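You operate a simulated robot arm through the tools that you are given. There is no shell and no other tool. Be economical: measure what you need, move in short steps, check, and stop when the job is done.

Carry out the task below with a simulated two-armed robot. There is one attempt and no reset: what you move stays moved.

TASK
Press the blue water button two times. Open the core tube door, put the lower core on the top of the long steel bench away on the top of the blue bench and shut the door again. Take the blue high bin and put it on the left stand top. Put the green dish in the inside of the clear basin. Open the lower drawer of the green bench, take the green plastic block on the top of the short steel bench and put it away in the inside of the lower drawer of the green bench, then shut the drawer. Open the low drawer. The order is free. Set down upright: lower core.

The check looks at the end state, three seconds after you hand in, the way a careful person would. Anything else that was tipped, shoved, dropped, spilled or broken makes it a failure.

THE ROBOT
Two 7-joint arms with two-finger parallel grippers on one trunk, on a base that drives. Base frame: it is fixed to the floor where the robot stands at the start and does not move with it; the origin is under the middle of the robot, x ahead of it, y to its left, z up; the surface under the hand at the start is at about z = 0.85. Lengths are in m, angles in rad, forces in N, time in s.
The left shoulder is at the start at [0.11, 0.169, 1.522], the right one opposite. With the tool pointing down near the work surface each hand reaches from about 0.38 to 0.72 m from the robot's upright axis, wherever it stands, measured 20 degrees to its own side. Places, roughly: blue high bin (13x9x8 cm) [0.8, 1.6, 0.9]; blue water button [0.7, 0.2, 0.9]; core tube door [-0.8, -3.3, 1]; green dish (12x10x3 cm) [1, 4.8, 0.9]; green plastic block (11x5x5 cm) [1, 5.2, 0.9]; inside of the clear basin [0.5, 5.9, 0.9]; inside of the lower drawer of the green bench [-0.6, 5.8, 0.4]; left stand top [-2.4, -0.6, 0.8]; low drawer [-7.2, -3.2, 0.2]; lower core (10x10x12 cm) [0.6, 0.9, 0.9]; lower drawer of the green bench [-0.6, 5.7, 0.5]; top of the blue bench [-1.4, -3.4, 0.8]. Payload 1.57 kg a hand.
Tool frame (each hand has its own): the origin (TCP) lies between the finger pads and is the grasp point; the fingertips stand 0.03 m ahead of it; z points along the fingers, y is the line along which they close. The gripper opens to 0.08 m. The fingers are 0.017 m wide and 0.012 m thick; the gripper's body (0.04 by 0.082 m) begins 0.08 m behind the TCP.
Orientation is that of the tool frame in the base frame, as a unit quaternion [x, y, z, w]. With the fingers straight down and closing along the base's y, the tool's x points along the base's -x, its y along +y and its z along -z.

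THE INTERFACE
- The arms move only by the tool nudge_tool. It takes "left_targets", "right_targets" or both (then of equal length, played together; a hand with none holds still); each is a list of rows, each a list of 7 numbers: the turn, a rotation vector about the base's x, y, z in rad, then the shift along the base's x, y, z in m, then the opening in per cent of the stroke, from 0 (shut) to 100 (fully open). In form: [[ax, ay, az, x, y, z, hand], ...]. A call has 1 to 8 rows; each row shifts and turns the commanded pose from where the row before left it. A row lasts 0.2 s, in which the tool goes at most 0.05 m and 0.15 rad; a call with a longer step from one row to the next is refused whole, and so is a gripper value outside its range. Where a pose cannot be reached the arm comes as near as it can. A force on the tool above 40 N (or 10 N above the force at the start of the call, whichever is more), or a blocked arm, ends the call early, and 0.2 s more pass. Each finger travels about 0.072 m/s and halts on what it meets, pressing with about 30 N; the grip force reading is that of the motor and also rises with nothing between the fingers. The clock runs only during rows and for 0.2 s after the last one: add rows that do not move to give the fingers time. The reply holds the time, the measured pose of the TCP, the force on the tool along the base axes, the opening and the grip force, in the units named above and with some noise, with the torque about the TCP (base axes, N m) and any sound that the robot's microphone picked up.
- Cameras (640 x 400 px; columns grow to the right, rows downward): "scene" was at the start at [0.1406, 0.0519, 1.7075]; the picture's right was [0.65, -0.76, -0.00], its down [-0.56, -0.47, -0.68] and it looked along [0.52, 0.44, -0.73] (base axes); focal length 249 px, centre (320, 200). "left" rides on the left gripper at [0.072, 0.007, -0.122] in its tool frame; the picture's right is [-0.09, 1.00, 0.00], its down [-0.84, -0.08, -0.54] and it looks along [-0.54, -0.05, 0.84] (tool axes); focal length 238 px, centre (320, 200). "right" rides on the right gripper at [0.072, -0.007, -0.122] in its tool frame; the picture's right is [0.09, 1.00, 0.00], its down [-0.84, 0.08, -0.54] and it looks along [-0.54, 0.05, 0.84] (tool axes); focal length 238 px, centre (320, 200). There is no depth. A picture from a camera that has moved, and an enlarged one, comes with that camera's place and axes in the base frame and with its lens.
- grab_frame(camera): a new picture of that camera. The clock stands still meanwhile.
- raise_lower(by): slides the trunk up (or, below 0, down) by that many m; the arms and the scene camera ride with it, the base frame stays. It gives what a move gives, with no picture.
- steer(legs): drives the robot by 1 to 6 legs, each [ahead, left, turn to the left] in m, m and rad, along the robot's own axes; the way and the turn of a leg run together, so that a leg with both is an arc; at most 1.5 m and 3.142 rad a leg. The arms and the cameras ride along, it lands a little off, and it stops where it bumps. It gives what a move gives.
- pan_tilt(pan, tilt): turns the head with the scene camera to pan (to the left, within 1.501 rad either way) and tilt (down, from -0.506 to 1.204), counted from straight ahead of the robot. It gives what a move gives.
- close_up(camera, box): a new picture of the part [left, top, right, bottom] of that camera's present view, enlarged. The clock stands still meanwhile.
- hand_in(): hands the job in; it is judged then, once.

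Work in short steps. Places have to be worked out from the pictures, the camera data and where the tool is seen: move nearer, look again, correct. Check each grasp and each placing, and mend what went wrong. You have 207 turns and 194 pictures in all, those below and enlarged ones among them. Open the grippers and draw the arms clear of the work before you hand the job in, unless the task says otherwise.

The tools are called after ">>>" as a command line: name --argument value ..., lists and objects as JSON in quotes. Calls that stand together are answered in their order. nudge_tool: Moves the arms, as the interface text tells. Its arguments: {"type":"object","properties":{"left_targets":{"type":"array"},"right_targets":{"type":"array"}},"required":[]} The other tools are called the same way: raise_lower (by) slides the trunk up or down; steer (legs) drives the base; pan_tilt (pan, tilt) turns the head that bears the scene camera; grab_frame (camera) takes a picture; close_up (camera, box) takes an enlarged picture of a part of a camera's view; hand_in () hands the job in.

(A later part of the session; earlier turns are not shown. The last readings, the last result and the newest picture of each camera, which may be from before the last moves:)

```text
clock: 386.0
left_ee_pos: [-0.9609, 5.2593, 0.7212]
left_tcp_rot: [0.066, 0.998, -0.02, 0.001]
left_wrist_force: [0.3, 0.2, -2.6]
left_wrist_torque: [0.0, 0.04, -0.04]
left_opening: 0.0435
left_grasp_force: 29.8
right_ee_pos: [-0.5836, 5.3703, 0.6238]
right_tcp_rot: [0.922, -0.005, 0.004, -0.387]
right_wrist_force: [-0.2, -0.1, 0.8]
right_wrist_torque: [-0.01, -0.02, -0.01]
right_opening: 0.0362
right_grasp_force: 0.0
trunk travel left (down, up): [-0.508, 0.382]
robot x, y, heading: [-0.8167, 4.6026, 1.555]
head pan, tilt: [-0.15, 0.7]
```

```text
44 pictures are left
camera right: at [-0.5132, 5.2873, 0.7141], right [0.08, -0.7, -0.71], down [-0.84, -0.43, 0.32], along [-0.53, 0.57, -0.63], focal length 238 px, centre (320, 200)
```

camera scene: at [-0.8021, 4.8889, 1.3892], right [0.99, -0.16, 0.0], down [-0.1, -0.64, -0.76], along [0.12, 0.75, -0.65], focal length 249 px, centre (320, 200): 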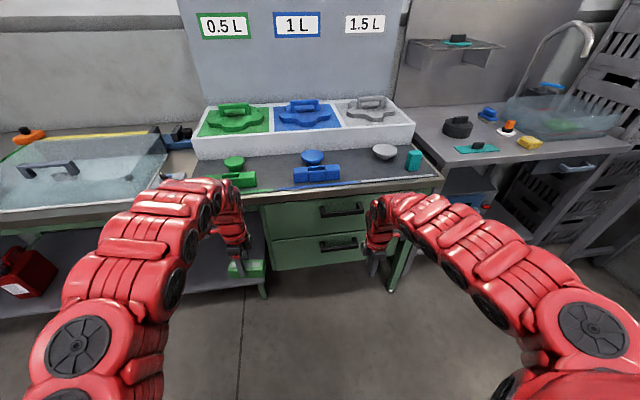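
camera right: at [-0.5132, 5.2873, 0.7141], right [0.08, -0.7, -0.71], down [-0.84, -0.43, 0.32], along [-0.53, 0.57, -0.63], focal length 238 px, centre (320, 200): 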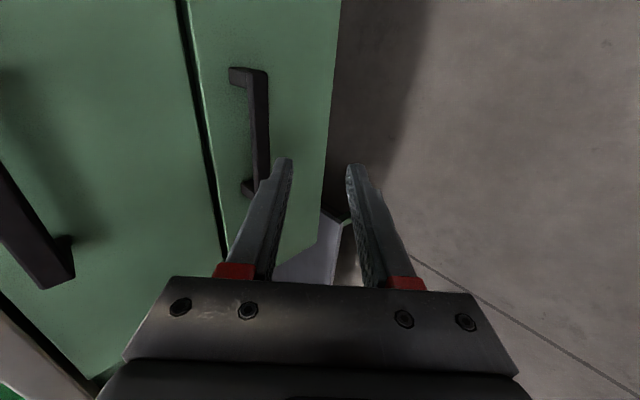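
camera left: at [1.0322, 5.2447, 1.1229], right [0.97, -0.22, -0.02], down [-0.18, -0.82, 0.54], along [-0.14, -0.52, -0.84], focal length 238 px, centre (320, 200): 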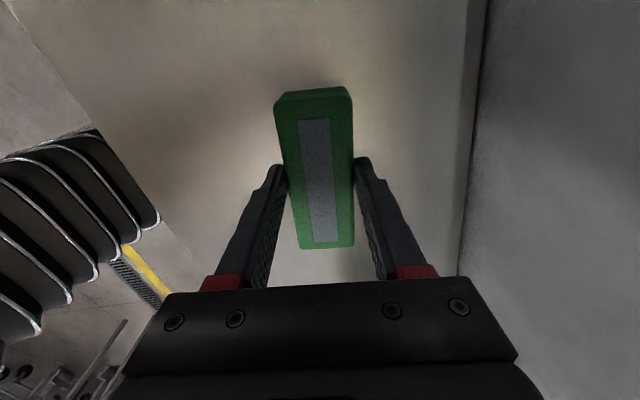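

Tilt is now 45°. From contact and views I take the bar at (y≈5.515, z≈0.568). I lower the trunk 0.1 for reach, lift the hand back up, and step the base ahead.

>>> raise_lower --by -0.1

>>> nudge_tool --right_targets '[[0, 0, 0, -0.004, 0.005, 0.03, 45], [0, 0, 0, -0.004, 0.005, 0.03, 45], [0, 0, 0, -0.004, 0.0, 0.03, 45], [0, 0, 0, -0.004, 0, 0.015, 45], [0, 0, 0, 0, 0, 0, 45]]'

>>> steer --legs '[[0.08, 0, 0.013]]'

>>> grab_frame --camera "right"

```text
clock: 387.3
left_ee_pos: [-0.9613, 5.2577, 0.6219]
left_tcp_rot: [0.067, 0.998, -0.018, 0.001]
left_wrist_force: [0.7, -0.6, -2.3]
left_wrist_torque: [0.02, -0.01, -0.01]
left_opening: 0.0437
left_grasp_force: 30.4
right_ee_pos: [-0.5829, 5.3683, 0.5243]
right_tcp_rot: [0.922, -0.006, 0.004, -0.386]
right_wrist_force: [-0.2, 0.3, -0.6]
right_wrist_torque: [0.0, 0.02, 0.02]
right_opening: 0.0361
right_grasp_force: 0.0
trunk travel left (down, up): [-0.408, 0.482]
robot x, y, heading: [-0.8151, 4.5993, 1.555]
head pan, tilt: [-0.15, 0.7]
```

```text
clock: 388.5
left_ee_pos: [-0.961, 5.2589, 0.6216]
left_tcp_rot: [0.067, 0.998, -0.019, 0.002]
left_wrist_force: [-0.2, -0.3, -1.4]
left_wrist_torque: [0.04, -0.01, -0.02]
left_opening: 0.0432
left_grasp_force: 30.3
right_ee_pos: [-0.5987, 5.3797, 0.6211]
right_tcp_rot: [0.922, -0.007, 0.004, -0.387]
right_wrist_force: [-0.5, 1.1, -0.5]
right_wrist_torque: [0.01, 0.01, 0.0]
right_opening: 0.0361
right_grasp_force: 0.0
right hand out of reach, approached as far as the arm can: row 4
trunk travel left (down, up): [-0.408, 0.482]
robot x, y, heading: [-0.817, 4.6011, 1.56]
head pan, tilt: [-0.15, 0.7]
```

```text
clock: 389.6
left_ee_pos: [-0.971, 5.333, 0.6215]
left_tcp_rot: [0.057, 0.998, -0.018, 0.001]
left_wrist_force: [0.8, -0.3, -1.8]
left_wrist_torque: [-0.01, -0.01, -0.02]
left_opening: 0.0433
left_grasp_force: 30.4
right_ee_pos: [-0.6101, 5.4608, 0.6207]
right_tcp_rot: [0.922, 0.003, 0.0, -0.386]
right_wrist_force: [-0.5, 0.3, 0.4]
right_wrist_torque: [0.03, -0.01, -0.03]
right_opening: 0.0358
right_grasp_force: 0.0
trunk travel left (down, up): [-0.408, 0.482]
robot x, y, heading: [-0.8129, 4.6801, 1.581]
head pan, tilt: [-0.15, 0.7]
```

```text
43 pictures are left
camera right: at [-0.5383, 5.3794, 0.711], right [0.1, -0.7, -0.71], down [-0.83, -0.44, 0.32], along [-0.54, 0.56, -0.63], focal length 238 px, centre (320, 200)
```

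right: 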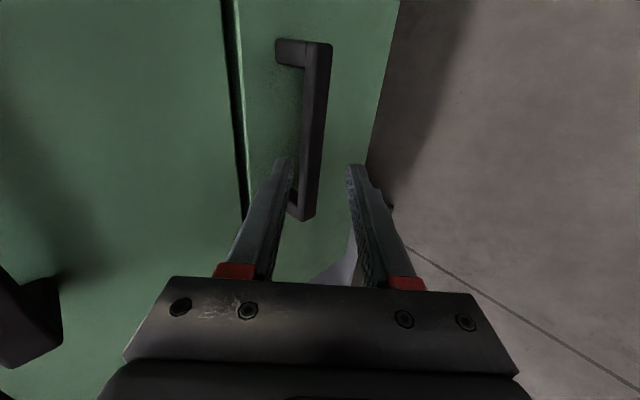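

The bar lies between the fingers. I advance 7 cm along the finger direction and close.

>>> nudge_tool --right_targets '[[0, 0, 0, 0.003, 0.018, -0.013, 45], [0, 0, 0, 0.002, 0.017, -0.016, 45], [0, 0, 0, 0, 0.016, -0.016, 45], [0, 0, 0, 0, 0, 0, 45]]'

>>> grab_frame --camera "right"

```text
clock: 390.6
left_ee_pos: [-0.9699, 5.3227, 0.6148]
left_tcp_rot: [0.057, 0.998, -0.027, 0.004]
left_wrist_force: [0.2, 0.7, -1.9]
left_wrist_torque: [0.03, 0.01, -0.02]
left_opening: 0.0437
left_grasp_force: 29.8
right_ee_pos: [-0.6037, 5.5089, 0.5789]
right_tcp_rot: [0.922, 0.003, 0.001, -0.388]
right_wrist_force: [-0.8, -0.5, -0.5]
right_wrist_torque: [0.05, -0.04, -0.02]
right_opening: 0.0362
right_grasp_force: 0.0
trunk travel left (down, up): [-0.408, 0.482]
robot x, y, heading: [-0.8178, 4.6778, 1.572]
head pan, tilt: [-0.15, 0.7]
```

```text
42 pictures are left
camera right: at [-0.5314, 5.4271, 0.6693], right [0.1, -0.7, -0.71], down [-0.84, -0.45, 0.32], along [-0.54, 0.56, -0.62], focal length 238 px, centre (320, 200)
```

right: 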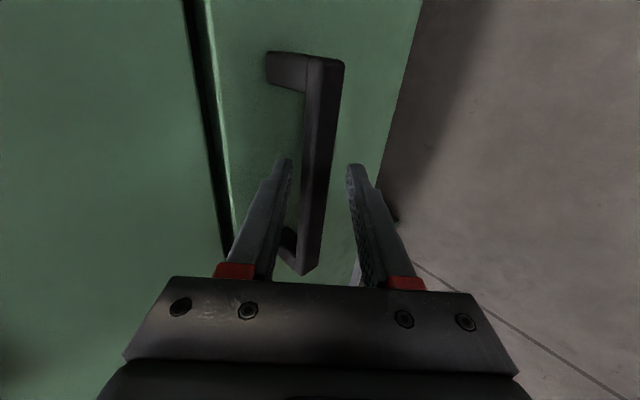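

Bar is between the fingers at depth. Close.

>>> nudge_tool --right_targets '[[0, 0, 0, 0, 0.002, -0.002, 20], [0, 0, 0, 0, 0, 0, 0], [0, 0, 0, 0, 0, 0, 0], [0, 0, 0, 0, 0, 0, 0]]'

>>> grab_frame --camera "right"

```text
clock: 391.6
left_ee_pos: [-0.9704, 5.3224, 0.6168]
left_tcp_rot: [0.057, 0.998, -0.026, 0.004]
left_wrist_force: [-0.1, -0.3, -0.7]
left_wrist_torque: [0.01, -0.01, -0.02]
left_opening: 0.0434
left_grasp_force: 29.5
right_ee_pos: [-0.603, 5.5095, 0.5804]
right_tcp_rot: [0.921, 0.002, 0.0, -0.39]
right_wrist_force: [0.5, 3.8, 18.5]
right_wrist_torque: [0.09, 0.53, -0.38]
right_opening: 0.0229
right_grasp_force: 35.6
trunk travel left (down, up): [-0.408, 0.482]
robot x, y, heading: [-0.8142, 4.6775, 1.576]
head pan, tilt: [-0.15, 0.7]
```

```text
41 pictures are left
camera right: at [-0.5314, 5.4286, 0.6698], right [0.1, -0.69, -0.72], down [-0.84, -0.45, 0.32], along [-0.54, 0.57, -0.62], focal length 238 px, centre (320, 200)
```

right: 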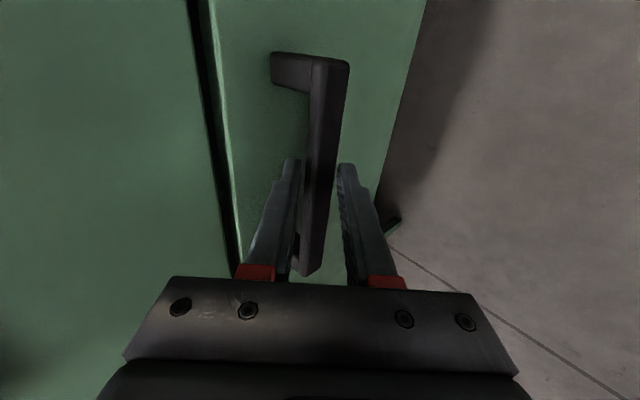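

Bar gripped firmly. I pull by backing the base.

>>> steer --legs '[[-0.12, 0, 0]]'

>>> grab_frame --camera "right"

```text
clock: 393.1
left_ee_pos: [-0.9475, 5.1615, 0.6013]
left_tcp_rot: [0.051, 0.998, -0.04, 0.005]
left_wrist_force: [-0.3, 0.3, -2.0]
left_wrist_torque: [-0.03, -0.01, 0.0]
left_opening: 0.0433
left_grasp_force: 31.0
right_ee_pos: [-0.5967, 5.3641, 0.5804]
right_tcp_rot: [0.921, 0.016, -0.005, -0.389]
right_wrist_force: [-6.6, 4.2, 4.2]
right_wrist_torque: [-0.14, -0.15, -1.06]
right_opening: 0.0234
right_grasp_force: 35.8
trunk travel left (down, up): [-0.408, 0.482]
robot x, y, heading: [-0.7891, 4.5299, 1.591]
head pan, tilt: [-0.15, 0.7]
stopped in leg 1: the force on the tool passed its limit at 96 N (the readings are from after the stop); the commanded pose is now the measured one
```

```text
40 pictures are left
camera right: at [-0.5229, 5.2847, 0.6689], right [0.12, -0.69, -0.71], down [-0.82, -0.47, 0.32], along [-0.56, 0.55, -0.62], focal length 238 px, centre (320, 200)
```

right: 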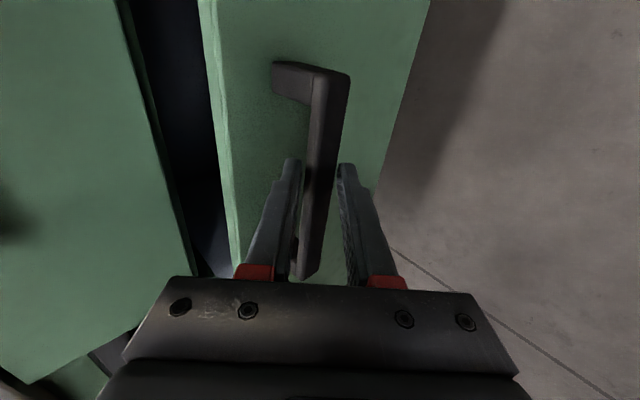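

Opened ~14 cm. I loosen slightly to hook and pull a further 0.1.

>>> nudge_tool --right_targets '[[0, 0, 0, 0, 0, 0, 36], [0, 0, 0, 0, 0, 0, 36]]'

>>> steer --legs '[[-0.12, 0, -0.02]]'

>>> grab_frame --camera "right"

>>> grab_frame --camera "scene"

```text
clock: 393.7
left_ee_pos: [-0.9453, 5.1568, 0.6061]
left_tcp_rot: [0.051, 0.998, -0.038, 0.006]
left_wrist_force: [0.0, 0.0, -1.9]
left_wrist_torque: [0.01, 0.01, -0.01]
left_opening: 0.0435
left_grasp_force: 30.1
right_ee_pos: [-0.5951, 5.3586, 0.5805]
right_tcp_rot: [0.921, 0.016, -0.006, -0.389]
right_wrist_force: [1.0, 0.9, 1.6]
right_wrist_torque: [0.16, 0.02, -0.02]
right_opening: 0.0304
right_grasp_force: 1.0
trunk travel left (down, up): [-0.408, 0.482]
robot x, y, heading: [-0.7867, 4.5273, 1.585]
head pan, tilt: [-0.15, 0.7]
```

```text
clock: 395.0
left_ee_pos: [-0.9342, 5.0443, 0.6032]
left_tcp_rot: [0.063, 0.997, -0.039, 0.006]
left_wrist_force: [-0.7, 0.5, -2.9]
left_wrist_torque: [-0.06, -0.02, 0.01]
left_opening: 0.0434
left_grasp_force: 29.8
right_ee_pos: [-0.5767, 5.2345, 0.5773]
right_tcp_rot: [0.922, 0.004, 0.001, -0.387]
right_wrist_force: [6.0, -4.9, -0.1]
right_wrist_torque: [-0.53, -0.39, -0.24]
right_opening: 0.0323
right_grasp_force: 1.9
trunk travel left (down, up): [-0.408, 0.482]
robot x, y, heading: [-0.7845, 4.4119, 1.564]
head pan, tilt: [-0.15, 0.7]
```

```text
39 pictures are left
camera right: at [-0.5038, 5.1552, 0.6673], right [0.1, -0.7, -0.71], down [-0.83, -0.45, 0.32], along [-0.54, 0.56, -0.63], focal length 238 px, centre (320, 200)
```

right: 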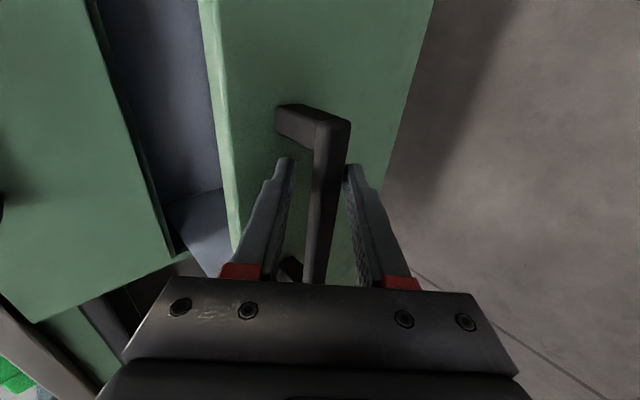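

```text
38 pictures are left
camera scene: at [-0.7788, 4.5821, 1.2889], right [0.99, -0.16, 0.01], down [-0.1, -0.64, -0.76], along [0.12, 0.75, -0.65], focal length 249 px, centre (320, 200)
```

scene: 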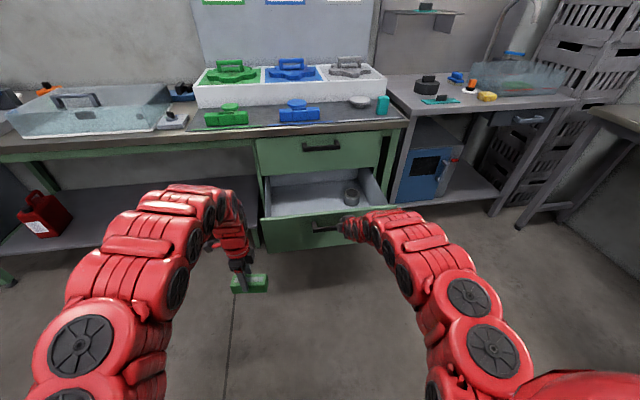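

The drawer is ~28 cm open. I release the handle, retreat the right hand, and raise the trunk so the block clears the drawer front.

>>> nudge_tool --right_targets '[[0, 0, 0, 0, 0, 0, 70], [0, 0, 0, 0, -0.015, 0.015, 70], [0, 0, 0, 0, -0.02, 0.02, 70], [0, 0, 0, 0, -0.025, 0.02, 70], [0, 0, 0, 0.02, -0.03, 0.0, 70], [0, 0, 0, 0.02, -0.03, 0, 70]]'

>>> raise_lower --by 0.2

>>> grab_frame --camera "scene"

```text
clock: 396.4
left_ee_pos: [-0.9311, 5.0348, 0.5993]
left_tcp_rot: [0.063, 0.997, -0.043, 0.006]
left_wrist_force: [0.2, 0.1, -1.8]
left_wrist_torque: [0.01, 0.03, -0.02]
left_opening: 0.0435
left_grasp_force: 30.0
right_ee_pos: [-0.535, 5.1658, 0.599]
right_tcp_rot: [0.921, 0.004, -0.001, -0.39]
right_wrist_force: [-0.5, 0.1, 0.1]
right_wrist_torque: [-0.03, -0.01, 0.03]
right_opening: 0.056
right_grasp_force: 0.0
right hand out of reach, approached as far as the arm can: row 4, 5, 6
trunk travel left (down, up): [-0.408, 0.482]
robot x, y, heading: [-0.7876, 4.4109, 1.563]
head pan, tilt: [-0.15, 0.7]
```

```text
clock: 398.6
left_ee_pos: [-0.9313, 5.0347, 0.7981]
left_tcp_rot: [0.064, 0.997, -0.044, 0.007]
left_wrist_force: [0.2, 0.0, -0.8]
left_wrist_torque: [-0.02, 0.02, 0.0]
left_opening: 0.0435
left_grasp_force: 30.1
right_ee_pos: [-0.5336, 5.1666, 0.7996]
right_tcp_rot: [0.921, 0.003, -0.001, -0.389]
right_wrist_force: [0.2, 0.2, -1.0]
right_wrist_torque: [0.01, -0.01, -0.01]
right_opening: 0.056
right_grasp_force: 0.1
trunk travel left (down, up): [-0.608, 0.282]
robot x, y, heading: [-0.7845, 4.4091, 1.558]
head pan, tilt: [-0.15, 0.7]
```

```text
37 pictures are left
camera scene: at [-0.7749, 4.5811, 1.4892], right [0.99, -0.16, 0.0], down [-0.1, -0.64, -0.76], along [0.12, 0.75, -0.65], focal length 249 px, centre (320, 200)
```

scene: 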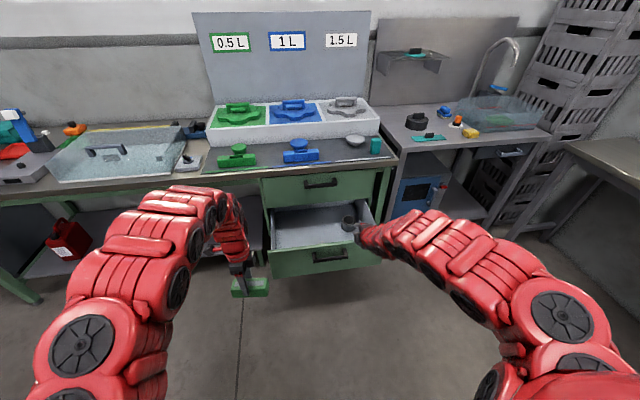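

I level the left tool, and untilt and retract the right hand before driving so nothing meets the bench.

>>> nudge_tool --right_targets '[[-0.131, 0, 0, 0.01, -0.01, 0, 50], [-0.131, 0, 0, 0.01, -0.015, 0, 50], [-0.131, 0, 0, 0.01, -0.02, 0, 50], [-0.131, 0, 0, 0.01, -0.02, 0, 50], [-0.131, 0, 0, 0, -0.03, 0, 50], [-0.131, 0, 0, 0, -0.03, 0, 50]]' --left_targets '[[0.0886, 0.0084, 0, 0.0, 0.0, 0, 0], [0, 0, 0, 0, 0, 0, 0], [0, 0, 0, 0, 0, 0, 0], [0, 0, 0, 0, 0, 0, 0], [0, 0, 0, 0, 0, 0, 0], [0, 0, 0, 0, 0, 0, 0]]'

>>> steer --legs '[[0.0, -0.235, 0], [0.3, 0, 0]]'

>>> grab_frame --camera "left"

>>> grab_frame --camera "scene"

```text
clock: 399.9
left_ee_pos: [-0.9318, 5.0489, 0.7684]
left_tcp_rot: [0.063, 0.998, 0.009, -0.003]
left_wrist_force: [0.3, 0.4, -1.6]
left_wrist_torque: [0.01, 0.03, 0.02]
left_opening: 0.0436
left_grasp_force: 30.2
left hand out of reach, approached as far as the arm can: row 1
right_ee_pos: [-0.5438, 5.0928, 0.7914]
right_tcp_rot: [0.986, 0.013, -0.057, -0.153]
right_wrist_force: [0.9, 0.1, -0.1]
right_wrist_torque: [-0.01, -0.02, 0.03]
right_opening: 0.0399
right_grasp_force: 0.1
right hand out of reach, approached as far as the arm can: row 1, 2, 3, 4, 5, 6
trunk travel left (down, up): [-0.608, 0.282]
robot x, y, heading: [-0.7872, 4.4085, 1.562]
head pan, tilt: [-0.15, 0.7]
```

```text
clock: 403.3
left_ee_pos: [-0.6969, 5.3412, 0.768]
left_tcp_rot: [0.062, 0.998, 0.008, -0.003]
left_wrist_force: [0.3, 0.6, -2.1]
left_wrist_torque: [0.0, 0.0, 0.0]
left_opening: 0.0435
left_grasp_force: 30.4
right_ee_pos: [-0.3086, 5.3818, 0.7914]
right_tcp_rot: [0.986, 0.013, -0.059, -0.155]
right_wrist_force: [-0.4, 0.5, -0.7]
right_wrist_torque: [-0.03, 0.02, 0.01]
right_opening: 0.0399
right_grasp_force: 0.1
trunk travel left (down, up): [-0.608, 0.282]
robot x, y, heading: [-0.5538, 4.7004, 1.561]
head pan, tilt: [-0.15, 0.7]
```

```text
36 pictures are left
camera left: at [-0.7674, 5.3535, 0.8917], right [0.22, 0.98, 0.02], down [0.82, -0.19, 0.54], along [0.53, -0.1, -0.84], focal length 238 px, centre (320, 200)
```

left: 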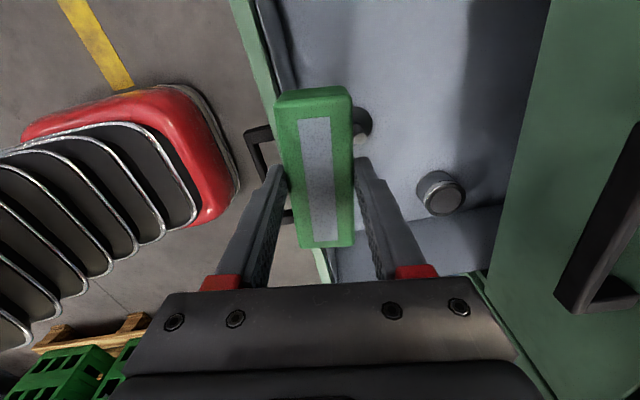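

```text
35 pictures are left
camera scene: at [-0.5399, 4.8662, 1.4891], right [0.99, -0.16, 0.0], down [-0.1, -0.64, -0.76], along [0.12, 0.75, -0.64], focal length 249 px, centre (320, 200)
```

scene: 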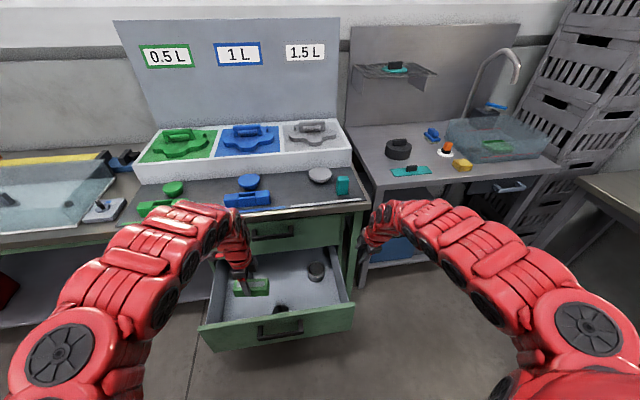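

Drawer holds a black cylinder at ≈(−0.63, 5.40) and a grey one at ≈(−0.47, 5.54). I'll set the block at ≈(−0.735, 5.40). Shift the right hand outward, align the left, and lower the trunk 0.1.

>>> nudge_tool --left_targets '[[0, 0, 0, -0.013, 0.02, 0, 0], [0, 0, 0, -0.013, 0.02, 0, 0], [0, 0, 0, -0.012, 0.017, 0, 0], [0, 0, 0, 0, 0, 0, 0]]' --right_targets '[[0, 0, 0, 0.03, -0.01, 0, 30], [0, 0, 0, 0.03, -0.01, 0, 30], [0, 0, 0, 0.03, -0.01, 0, 30], [0, 0, 0, 0, 0, 0, 30]]'

>>> raise_lower --by -0.12

>>> grab_frame --camera "left"

>>> grab_frame --camera "scene"

```text
clock: 404.3
left_ee_pos: [-0.7368, 5.3965, 0.7675]
left_tcp_rot: [0.064, 0.998, 0.009, -0.001]
left_wrist_force: [0.0, -0.3, -1.6]
left_wrist_torque: [0.03, 0.02, -0.02]
left_opening: 0.0433
left_grasp_force: 30.4
right_ee_pos: [-0.2179, 5.3531, 0.7926]
right_tcp_rot: [0.986, 0.013, -0.059, -0.155]
right_wrist_force: [0.3, 0.3, -0.1]
right_wrist_torque: [0.0, 0.02, 0.0]
right_opening: 0.024
right_grasp_force: 0.1
trunk travel left (down, up): [-0.608, 0.282]
robot x, y, heading: [-0.5533, 4.7015, 1.559]
head pan, tilt: [-0.15, 0.7]
```

```text
clock: 405.8
left_ee_pos: [-0.7361, 5.3967, 0.6481]
left_tcp_rot: [0.063, 0.998, 0.009, -0.003]
left_wrist_force: [0.3, -0.1, -1.9]
left_wrist_torque: [0.0, 0.01, 0.0]
left_opening: 0.0433
left_grasp_force: 30.4
right_ee_pos: [-0.2167, 5.3527, 0.6722]
right_tcp_rot: [0.986, 0.013, -0.059, -0.154]
right_wrist_force: [-0.4, -0.5, 0.1]
right_wrist_torque: [0.03, -0.01, 0.01]
right_opening: 0.0238
right_grasp_force: 0.2
trunk travel left (down, up): [-0.488, 0.402]
robot x, y, heading: [-0.5537, 4.7028, 1.561]
head pan, tilt: [-0.15, 0.7]
```

```text
34 pictures are left
camera left: at [-0.8056, 5.4094, 0.7721], right [0.22, 0.98, 0.02], down [0.82, -0.19, 0.54], along [0.53, -0.1, -0.84], focal length 238 px, centre (320, 200)
```

left: 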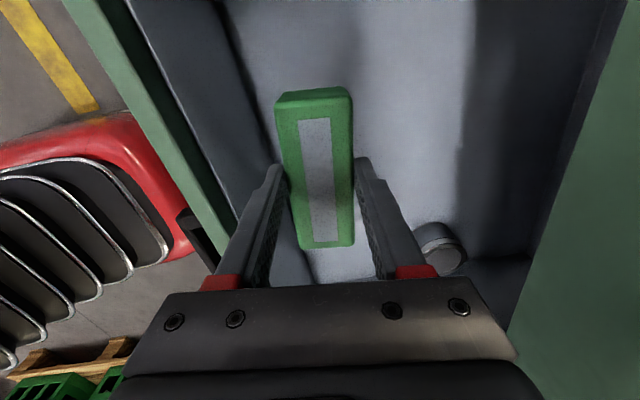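

```text
33 pictures are left
camera scene: at [-0.54, 4.8654, 1.3692], right [0.99, -0.16, 0.0], down [-0.1, -0.64, -0.76], along [0.12, 0.76, -0.64], focal length 249 px, centre (320, 200)
```

scene: 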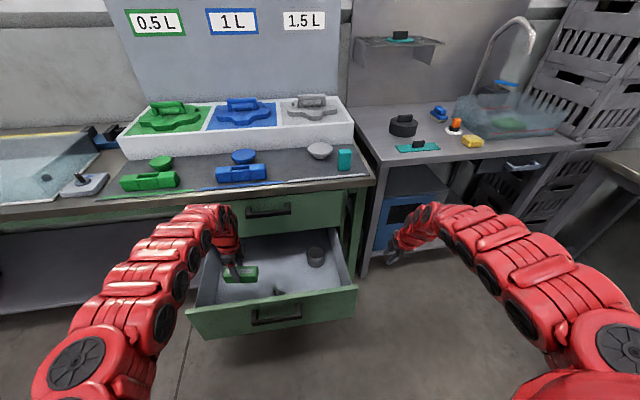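

Well placed over the drawer floor. Lower the trunk another 8 cm, then the arm in small steps to contact.

>>> raise_lower --by -0.08

>>> nudge_tool --left_targets '[[0, 0, 0, 0, 0, -0.02, 0], [0, 0, 0, 0, 0, -0.015, 0], [0, 0, 0, 0, 0, -0.01, 0], [0, 0, 0, 0, 0, -0.008, 0], [0, 0, 0, 0, 0, -0.008, 0]]'

```text
clock: 407.0
left_ee_pos: [-0.7354, 5.3969, 0.5674]
left_tcp_rot: [0.063, 0.998, 0.009, -0.003]
left_wrist_force: [0.6, 0.1, -1.8]
left_wrist_torque: [-0.01, 0.02, 0.0]
left_opening: 0.0436
left_grasp_force: 30.2
right_ee_pos: [-0.2167, 5.3527, 0.5907]
right_tcp_rot: [0.986, 0.013, -0.058, -0.154]
right_wrist_force: [0.3, -0.3, -0.1]
right_wrist_torque: [-0.01, 0.02, 0.01]
right_opening: 0.0241
right_grasp_force: 0.0
trunk travel left (down, up): [-0.408, 0.482]
robot x, y, heading: [-0.5546, 4.7007, 1.561]
head pan, tilt: [-0.15, 0.7]
```

```text
clock: 408.2
left_ee_pos: [-0.7357, 5.3977, 0.506]
left_tcp_rot: [0.063, 0.998, 0.008, -0.003]
left_wrist_force: [-0.2, -0.9, -1.1]
left_wrist_torque: [-0.03, -0.03, 0.0]
left_opening: 0.0435
left_grasp_force: 30.0
right_ee_pos: [-0.218, 5.3528, 0.5921]
right_tcp_rot: [0.986, 0.013, -0.059, -0.154]
right_wrist_force: [0.3, 0.0, -0.9]
right_wrist_torque: [0.0, 0.02, 0.0]
right_opening: 0.0242
right_grasp_force: 0.1
trunk travel left (down, up): [-0.408, 0.482]
robot x, y, heading: [-0.5551, 4.6995, 1.56]
head pan, tilt: [-0.15, 0.7]
```

>>> nudge_tool --left_targets '[[0, 0, 0, 0, 0, -0.008, 0], [0, 0, 0, 0, 0, -0.006, 0], [0, 0, 0, 0, 0, -0.006, 0], [0, 0, 0, 0, 0, -0.006, 0], [0, 0, 0, 0, 0, -0.005, 0]]'

>>> grab_frame --camera "left"

```text
clock: 409.4
left_ee_pos: [-0.7359, 5.3915, 0.4908]
left_tcp_rot: [0.064, 0.998, 0.009, -0.003]
left_wrist_force: [-0.6, 0.2, -1.1]
left_wrist_torque: [0.04, 0.01, 0.02]
left_opening: 0.0433
left_grasp_force: 30.5
left hand out of reach, approached as far as the arm can: row 2, 4, 5
right_ee_pos: [-0.217, 5.3524, 0.5918]
right_tcp_rot: [0.986, 0.013, -0.058, -0.154]
right_wrist_force: [0.7, 0.4, 0.0]
right_wrist_torque: [0.01, 0.01, 0.0]
right_opening: 0.024
right_grasp_force: 0.0
trunk travel left (down, up): [-0.408, 0.482]
robot x, y, heading: [-0.5529, 4.7021, 1.563]
head pan, tilt: [-0.15, 0.7]
```

```text
32 pictures are left
camera left: at [-0.806, 5.4046, 0.6147], right [0.22, 0.98, 0.02], down [0.82, -0.19, 0.53], along [0.53, -0.1, -0.84], focal length 238 px, centre (320, 200)
```

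left: 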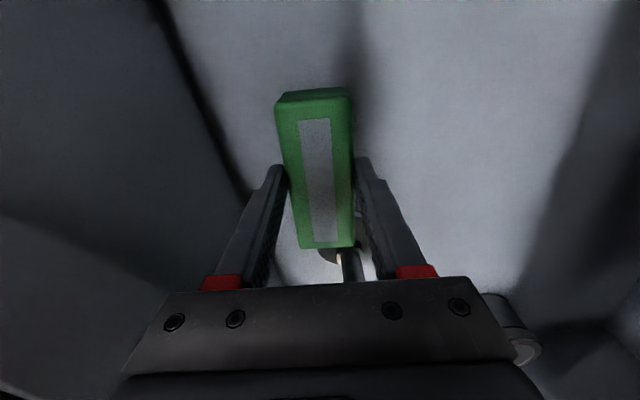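

No contact yet (block bottom ≈0.437). Lower with the trunk in 1.5 cm steps and watch the force.

>>> raise_lower --by -0.015

>>> nudge_tool --left_targets '[[0, 0, 0, 0, 0.0, -0.004, 0], [0, 0, 0, 0, 0, -0.004, 0], [0, 0, 0, 0, 0, -0.004, 0]]'

```text
clock: 410.0
left_ee_pos: [-0.7373, 5.3903, 0.4755]
left_tcp_rot: [0.063, 0.998, 0.009, -0.003]
left_wrist_force: [0.0, 0.1, -2.1]
left_wrist_torque: [0.02, 0.02, 0.02]
left_opening: 0.0435
left_grasp_force: 29.9
right_ee_pos: [-0.2182, 5.3531, 0.5771]
right_tcp_rot: [0.986, 0.014, -0.059, -0.154]
right_wrist_force: [-0.4, 0.0, -0.1]
right_wrist_torque: [0.02, -0.04, 0.01]
right_opening: 0.0239
right_grasp_force: 0.0
trunk travel left (down, up): [-0.393, 0.497]
robot x, y, heading: [-0.5522, 4.7033, 1.559]
head pan, tilt: [-0.15, 0.7]
```

```text
clock: 410.8
left_ee_pos: [-0.7355, 5.3892, 0.4671]
left_tcp_rot: [0.063, 0.998, 0.012, -0.004]
left_wrist_force: [-2.6, 1.2, 10.5]
left_wrist_torque: [-0.27, -0.57, 0.05]
left_opening: 0.0436
left_grasp_force: 30.2
left hand out of reach, approached as far as the arm can: row 3
right_ee_pos: [-0.218, 5.3535, 0.5792]
right_tcp_rot: [0.986, 0.013, -0.058, -0.154]
right_wrist_force: [0.2, -0.1, 0.4]
right_wrist_torque: [-0.01, 0.02, 0.0]
right_opening: 0.0243
right_grasp_force: 0.0
trunk travel left (down, up): [-0.393, 0.497]
robot x, y, heading: [-0.5528, 4.6993, 1.56]
head pan, tilt: [-0.15, 0.7]
```

Contact. Release and lift with the trunk.

>>> nudge_tool --left_targets '[[0, 0, 0, 0, 0, 0, 60], [0, 0, 0, 0, 0, 0, 80], [0, 0, 0, 0, 0, 0, 80]]'

>>> raise_lower --by 0.3

>>> grab_frame --camera "left"

>>> grab_frame --camera "scene"

```text
clock: 411.6
left_ee_pos: [-0.7355, 5.3878, 0.4656]
left_tcp_rot: [0.063, 0.998, 0.009, -0.003]
left_wrist_force: [-0.1, -0.3, -0.9]
left_wrist_torque: [-0.01, 0.0, 0.01]
left_opening: 0.064
left_grasp_force: 0.0
right_ee_pos: [-0.2184, 5.3526, 0.5769]
right_tcp_rot: [0.986, 0.013, -0.058, -0.154]
right_wrist_force: [0.7, -0.3, 0.1]
right_wrist_torque: [0.0, 0.05, -0.03]
right_opening: 0.0239
right_grasp_force: 0.0
trunk travel left (down, up): [-0.393, 0.497]
robot x, y, heading: [-0.5545, 4.7008, 1.563]
head pan, tilt: [-0.15, 0.7]
```

```text
clock: 414.6
left_ee_pos: [-0.736, 5.3879, 0.766]
left_tcp_rot: [0.062, 0.998, 0.009, -0.003]
left_wrist_force: [-0.1, -0.8, -1.1]
left_wrist_torque: [0.03, 0.0, 0.01]
left_opening: 0.0639
left_grasp_force: 0.1
right_ee_pos: [-0.2172, 5.3524, 0.8769]
right_tcp_rot: [0.986, 0.013, -0.059, -0.154]
right_wrist_force: [-0.1, 0.0, 0.1]
right_wrist_torque: [0.0, -0.02, -0.05]
right_opening: 0.024
right_grasp_force: 0.1
trunk travel left (down, up): [-0.693, 0.197]
robot x, y, heading: [-0.5531, 4.6997, 1.566]
head pan, tilt: [-0.15, 0.7]
```

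```text
31 pictures are left
camera left: at [-0.8058, 5.4017, 0.8892], right [0.22, 0.98, 0.02], down [0.82, -0.19, 0.53], along [0.53, -0.1, -0.84], focal length 238 px, centre (320, 200)
```

left: 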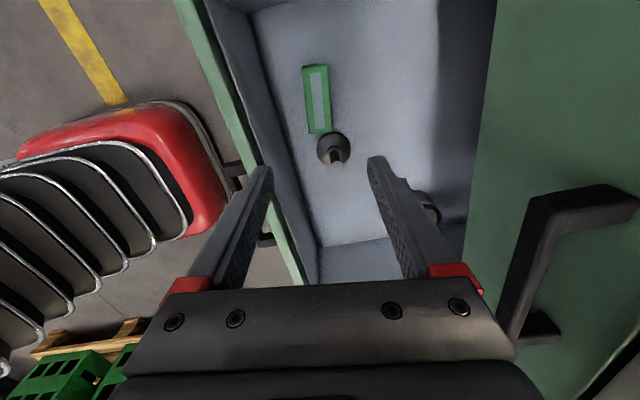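

```text
30 pictures are left
camera scene: at [-0.5398, 4.8656, 1.5741], right [0.99, -0.16, 0.0], down [-0.1, -0.64, -0.76], along [0.12, 0.76, -0.64], focal length 249 px, centre (320, 200)
```

scene: 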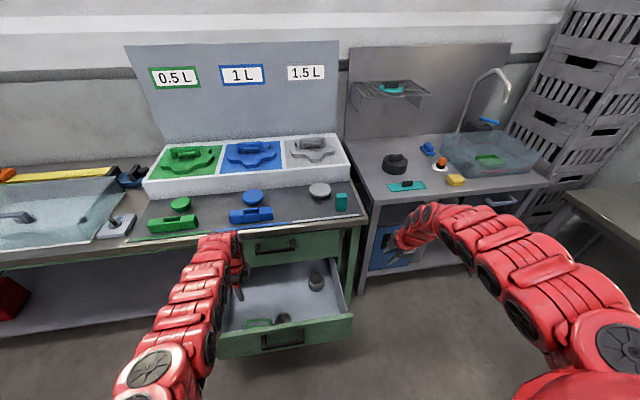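

Block rests in the drawer. I back out, slide left, and lower the trunk to prepare pushing the drawer shut with the right fingertips (tilted).

>>> steer --legs '[[-0.45, 0, 0], [0, 0.2, 0]]'

>>> raise_lower --by -0.27

>>> nudge_tool --right_targets '[[0.12, 0, 0, -0.01, 0.03, 0, 0], [0.12, 0, 0, -0.01, 0.03, 0, 0], [0.12, 0, 0, -0.01, 0.03, 0, 0], [0.11, 0, 0, -0.01, 0.03, 0, 0], [0, 0, 0, 0, 0.0, 0, 0]]'

>>> grab_frame --camera "right"

>>> grab_frame --camera "scene"

```text
clock: 418.5
left_ee_pos: [-0.9427, 4.9362, 0.7659]
left_tcp_rot: [0.061, 0.998, 0.009, -0.002]
left_wrist_force: [-0.5, 0.3, -0.8]
left_wrist_torque: [0.0, -0.03, 0.0]
left_opening: 0.0643
left_grasp_force: 0.1
right_ee_pos: [-0.4248, 4.9018, 0.8773]
right_tcp_rot: [0.986, 0.016, -0.059, -0.154]
right_wrist_force: [-0.2, 0.4, 0.7]
right_wrist_torque: [0.0, -0.02, 0.0]
right_opening: 0.024
right_grasp_force: 0.1
trunk travel left (down, up): [-0.693, 0.197]
robot x, y, heading: [-0.7566, 4.2494, 1.564]
head pan, tilt: [-0.15, 0.7]
```

```text
clock: 421.3
left_ee_pos: [-0.9384, 4.9368, 0.4973]
left_tcp_rot: [0.062, 0.998, 0.009, -0.005]
left_wrist_force: [0.5, 0.5, 0.4]
left_wrist_torque: [0.0, -0.02, 0.0]
left_opening: 0.0638
left_grasp_force: 0.0
right_ee_pos: [-0.4206, 4.9018, 0.6071]
right_tcp_rot: [0.986, 0.015, -0.061, -0.154]
right_wrist_force: [-0.2, 0.2, 0.0]
right_wrist_torque: [0.0, 0.02, 0.02]
right_opening: 0.0242
right_grasp_force: 0.0
trunk travel left (down, up): [-0.423, 0.467]
robot x, y, heading: [-0.7541, 4.2518, 1.565]
head pan, tilt: [-0.15, 0.7]
```

```text
clock: 422.5
left_ee_pos: [-0.9381, 4.9365, 0.4967]
left_tcp_rot: [0.061, 0.998, 0.009, -0.004]
left_wrist_force: [0.0, 0.2, -0.6]
left_wrist_torque: [0.06, 0.0, 0.0]
left_opening: 0.0639
left_grasp_force: 0.0
right_ee_pos: [-0.4596, 5.0223, 0.6083]
right_tcp_rot: [0.923, 0.029, -0.055, -0.38]
right_wrist_force: [-0.4, 0.2, 0.0]
right_wrist_torque: [-0.01, 0.0, -0.01]
right_opening: 0.0
right_grasp_force: 21.9
trunk travel left (down, up): [-0.423, 0.467]
robot x, y, heading: [-0.76, 4.2494, 1.569]
head pan, tilt: [-0.15, 0.7]
```

```text
29 pictures are left
camera right: at [-0.3725, 4.9499, 0.6915], right [0.1, -0.7, -0.71], down [-0.76, -0.51, 0.4], along [-0.64, 0.5, -0.58], focal length 238 px, centre (320, 200)
```

right: 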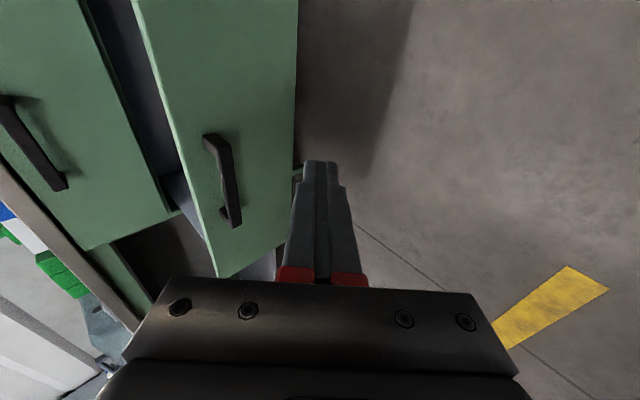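

```text
28 pictures are left
camera scene: at [-0.7506, 4.4136, 1.3053], right [0.99, -0.16, 0.01], down [-0.1, -0.64, -0.77], along [0.12, 0.76, -0.64], focal length 249 px, centre (320, 200)
```

scene: 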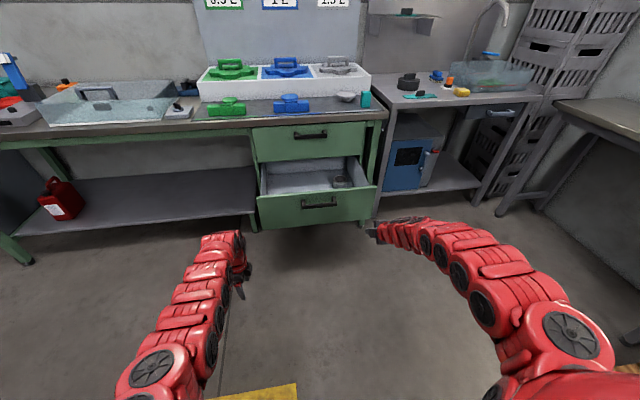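

Align to the drawer's centre: 0.14 left, raise the tip to z≈0.605, then drive ahead until just before the panel.

>>> nudge_tool --right_targets '[[0, 0, 0, 0, 0, 0.009, 0], [0, 0, 0, 0, 0, 0.009, 0]]'

>>> steer --legs '[[0, 0.14, 0], [0.17, 0, 0]]'

>>> grab_frame --camera "right"

```text
clock: 423.1
left_ee_pos: [-0.9401, 4.9373, 0.4974]
left_tcp_rot: [0.061, 0.998, 0.009, -0.004]
left_wrist_force: [0.3, 1.1, 1.3]
left_wrist_torque: [0.01, -0.02, 0.0]
left_opening: 0.0642
left_grasp_force: 0.0
right_ee_pos: [-0.4582, 5.0213, 0.6251]
right_tcp_rot: [0.924, 0.028, -0.055, -0.378]
right_wrist_force: [0.9, 0.2, 0.5]
right_wrist_torque: [-0.02, -0.05, 0.03]
right_opening: 0.0
right_grasp_force: 21.2
trunk travel left (down, up): [-0.423, 0.467]
robot x, y, heading: [-0.7591, 4.2474, 1.566]
head pan, tilt: [-0.15, 0.7]
```

```text
clock: 425.5
left_ee_pos: [-1.075, 5.104, 0.4963]
left_tcp_rot: [0.06, 0.998, 0.008, -0.005]
left_wrist_force: [0.5, -0.4, -0.2]
left_wrist_torque: [0.01, 0.01, -0.02]
left_opening: 0.0639
left_grasp_force: 0.0
right_ee_pos: [-0.5948, 5.1888, 0.6226]
right_tcp_rot: [0.923, 0.031, -0.056, -0.379]
right_wrist_force: [-0.4, 0.5, -0.4]
right_wrist_torque: [0.02, 0.0, -0.02]
right_opening: 0.0
right_grasp_force: 21.9
trunk travel left (down, up): [-0.423, 0.467]
robot x, y, heading: [-0.8919, 4.4133, 1.57]
head pan, tilt: [-0.15, 0.7]
```

```text
27 pictures are left
camera right: at [-0.5082, 5.1169, 0.7075], right [0.1, -0.7, -0.71], down [-0.76, -0.51, 0.4], along [-0.64, 0.5, -0.58], focal length 238 px, centre (320, 200)
```

right: 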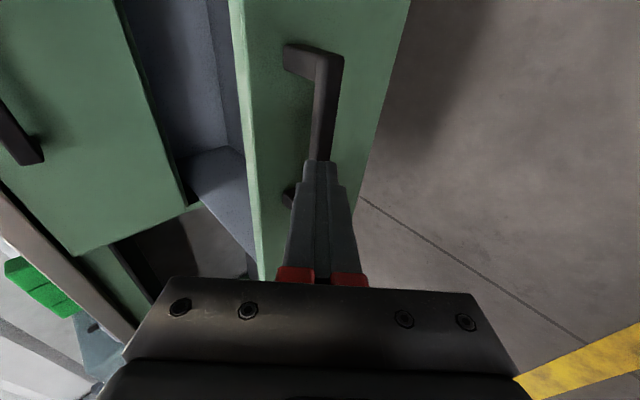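

The tip will pass above the bar and meet the panel. I drive ahead to push the drawer in.

>>> steer --legs '[[0.15, 0, 0]]'

>>> grab_frame --camera "right"

```text
clock: 426.9
left_ee_pos: [-1.0733, 5.248, 0.4983]
left_tcp_rot: [0.054, 0.998, 0.01, -0.005]
left_wrist_force: [-0.3, -0.5, 0.4]
left_wrist_torque: [0.03, 0.05, 0.02]
left_opening: 0.0638
left_grasp_force: 0.0
right_ee_pos: [-0.597, 5.3372, 0.6254]
right_tcp_rot: [0.923, 0.035, -0.06, -0.379]
right_wrist_force: [1.2, -0.1, -0.4]
right_wrist_torque: [0.03, 0.0, -0.02]
right_opening: 0.0001
right_grasp_force: 21.5
trunk travel left (down, up): [-0.423, 0.467]
robot x, y, heading: [-0.8879, 4.5594, 1.579]
head pan, tilt: [-0.15, 0.7]
```

```text
26 pictures are left
camera right: at [-0.5085, 5.266, 0.71], right [0.11, -0.7, -0.71], down [-0.75, -0.52, 0.4], along [-0.65, 0.49, -0.58], focal length 238 px, centre (320, 200)
```

right: 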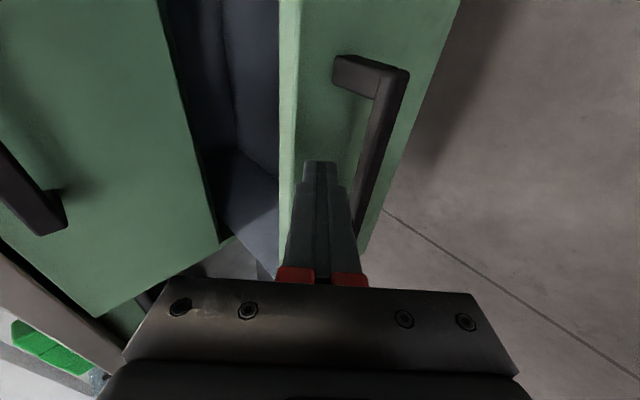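

The drawer is moving in. Continue.

>>> steer --legs '[[0.12, 0, 0]]'

>>> grab_frame --camera "right"

```text
clock: 428.1
left_ee_pos: [-1.0754, 5.362, 0.501]
left_tcp_rot: [0.051, 0.999, 0.011, -0.005]
left_wrist_force: [0.2, -0.2, -0.1]
left_wrist_torque: [0.02, 0.03, 0.02]
left_opening: 0.0639
left_grasp_force: 0.0
right_ee_pos: [-0.5977, 5.4545, 0.6277]
right_tcp_rot: [0.922, 0.038, -0.06, -0.381]
right_wrist_force: [0.5, 0.3, 0.1]
right_wrist_torque: [-0.01, -0.01, -0.04]
right_opening: 0.0
right_grasp_force: 21.4
trunk travel left (down, up): [-0.423, 0.467]
robot x, y, heading: [-0.8807, 4.6762, 1.578]
head pan, tilt: [-0.15, 0.7]
```

```text
25 pictures are left
camera right: at [-0.5101, 5.3826, 0.7122], right [0.11, -0.69, -0.71], down [-0.75, -0.53, 0.39], along [-0.65, 0.49, -0.58], focal length 238 px, centre (320, 200)
```

right: 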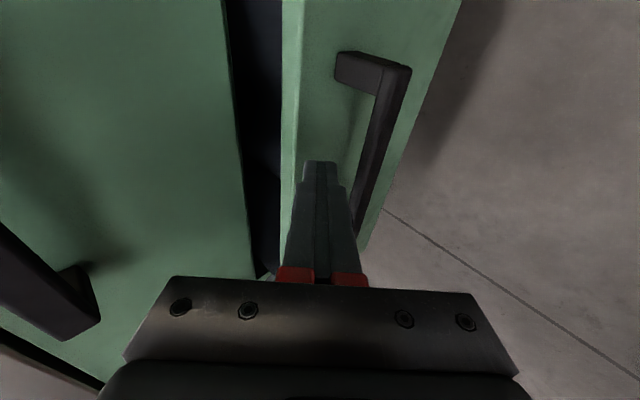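

>>> steer --legs '[[0.06, 0, 0]]'

>>> steer --legs '[[0.03, 0, 0]]'

>>> grab_frame --camera "right"

```text
clock: 429.1
left_ee_pos: [-1.0818, 5.4207, 0.502]
left_tcp_rot: [0.05, 0.999, 0.013, -0.004]
left_wrist_force: [0.9, -0.7, 0.1]
left_wrist_torque: [0.0, 0.01, 0.0]
left_opening: 0.0642
left_grasp_force: 0.0
right_ee_pos: [-0.6035, 5.514, 0.63]
right_tcp_rot: [0.922, 0.039, -0.061, -0.381]
right_wrist_force: [-0.2, 0.8, 0.5]
right_wrist_torque: [0.01, 0.04, 0.02]
right_opening: 0.0001
right_grasp_force: 21.4
trunk travel left (down, up): [-0.423, 0.467]
robot x, y, heading: [-0.8837, 4.7386, 1.59]
head pan, tilt: [-0.15, 0.7]
```

```text
clock: 430.1
left_ee_pos: [-1.0752, 5.4485, 0.5072]
left_tcp_rot: [0.052, 0.998, 0.018, -0.005]
left_wrist_force: [-0.6, 0.1, 0.6]
left_wrist_torque: [0.01, -0.01, 0.01]
left_opening: 0.0641
left_grasp_force: 0.0
right_ee_pos: [-0.5988, 5.5381, 0.6336]
right_tcp_rot: [0.921, 0.039, -0.062, -0.383]
right_wrist_force: [0.7, -6.8, 7.2]
right_wrist_torque: [0.09, 0.03, -0.06]
right_opening: 0.0
right_grasp_force: 22.0
trunk travel left (down, up): [-0.423, 0.467]
robot x, y, heading: [-0.882, 4.7684, 1.587]
head pan, tilt: [-0.15, 0.7]
stopped in leg 1: the force on the tool passed its limit at 96 N (the readings are from after the stop); the commanded pose is now the measured one
```

```text
24 pictures are left
camera right: at [-0.5109, 5.4659, 0.7173], right [0.12, -0.69, -0.72], down [-0.75, -0.53, 0.39], along [-0.65, 0.49, -0.58], focal length 238 px, centre (320, 200)
```

right: 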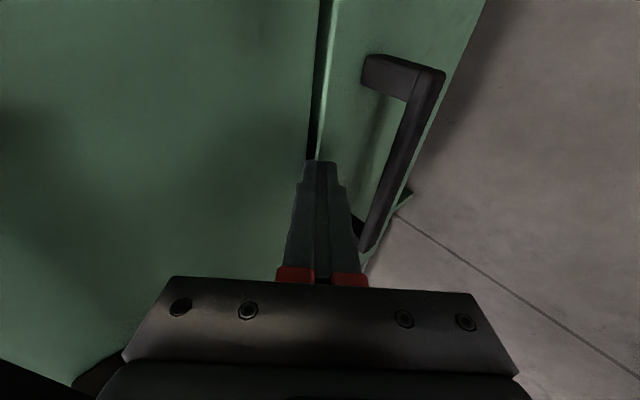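

It hit the stop; the front looks flush. I back off and check from the scene camera.

>>> steer --legs '[[-0.35, 0, 0]]'

>>> close_up --camera "scene" --box '[220, 100, 420, 260]'

```text
clock: 432.4
left_ee_pos: [-1.0748, 5.0921, 0.5064]
left_tcp_rot: [0.051, 0.999, 0.017, -0.005]
left_wrist_force: [-0.9, 0.5, 0.2]
left_wrist_torque: [0.0, -0.01, 0.04]
left_opening: 0.0641
left_grasp_force: 0.0
right_ee_pos: [-0.5987, 5.1821, 0.6334]
right_tcp_rot: [0.921, 0.039, -0.062, -0.383]
right_wrist_force: [-0.2, -0.5, 0.8]
right_wrist_torque: [0.0, -0.03, 0.0]
right_opening: 0.0001
right_grasp_force: 21.1
trunk travel left (down, up): [-0.423, 0.467]
robot x, y, heading: [-0.8798, 4.4105, 1.585]
head pan, tilt: [-0.15, 0.7]
```

```text
2.50 times, centred on (320, 180) of scene
camera zoom: at [-0.871, 4.5834, 1.3043], right [0.99, -0.13, 0.0], down [-0.09, -0.64, -0.76], along [0.1, 0.76, -0.65], focal length 622 px, centre (320, 250)
```

zoom: 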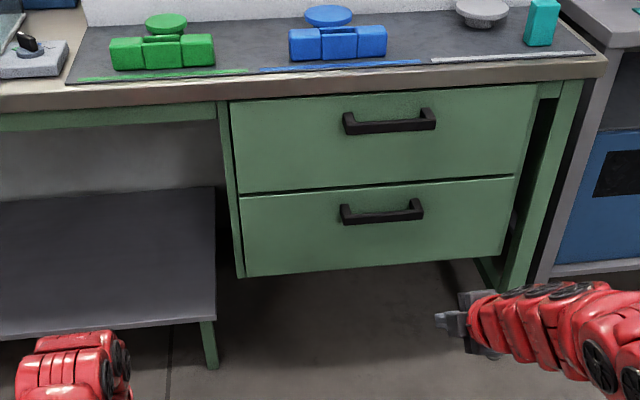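

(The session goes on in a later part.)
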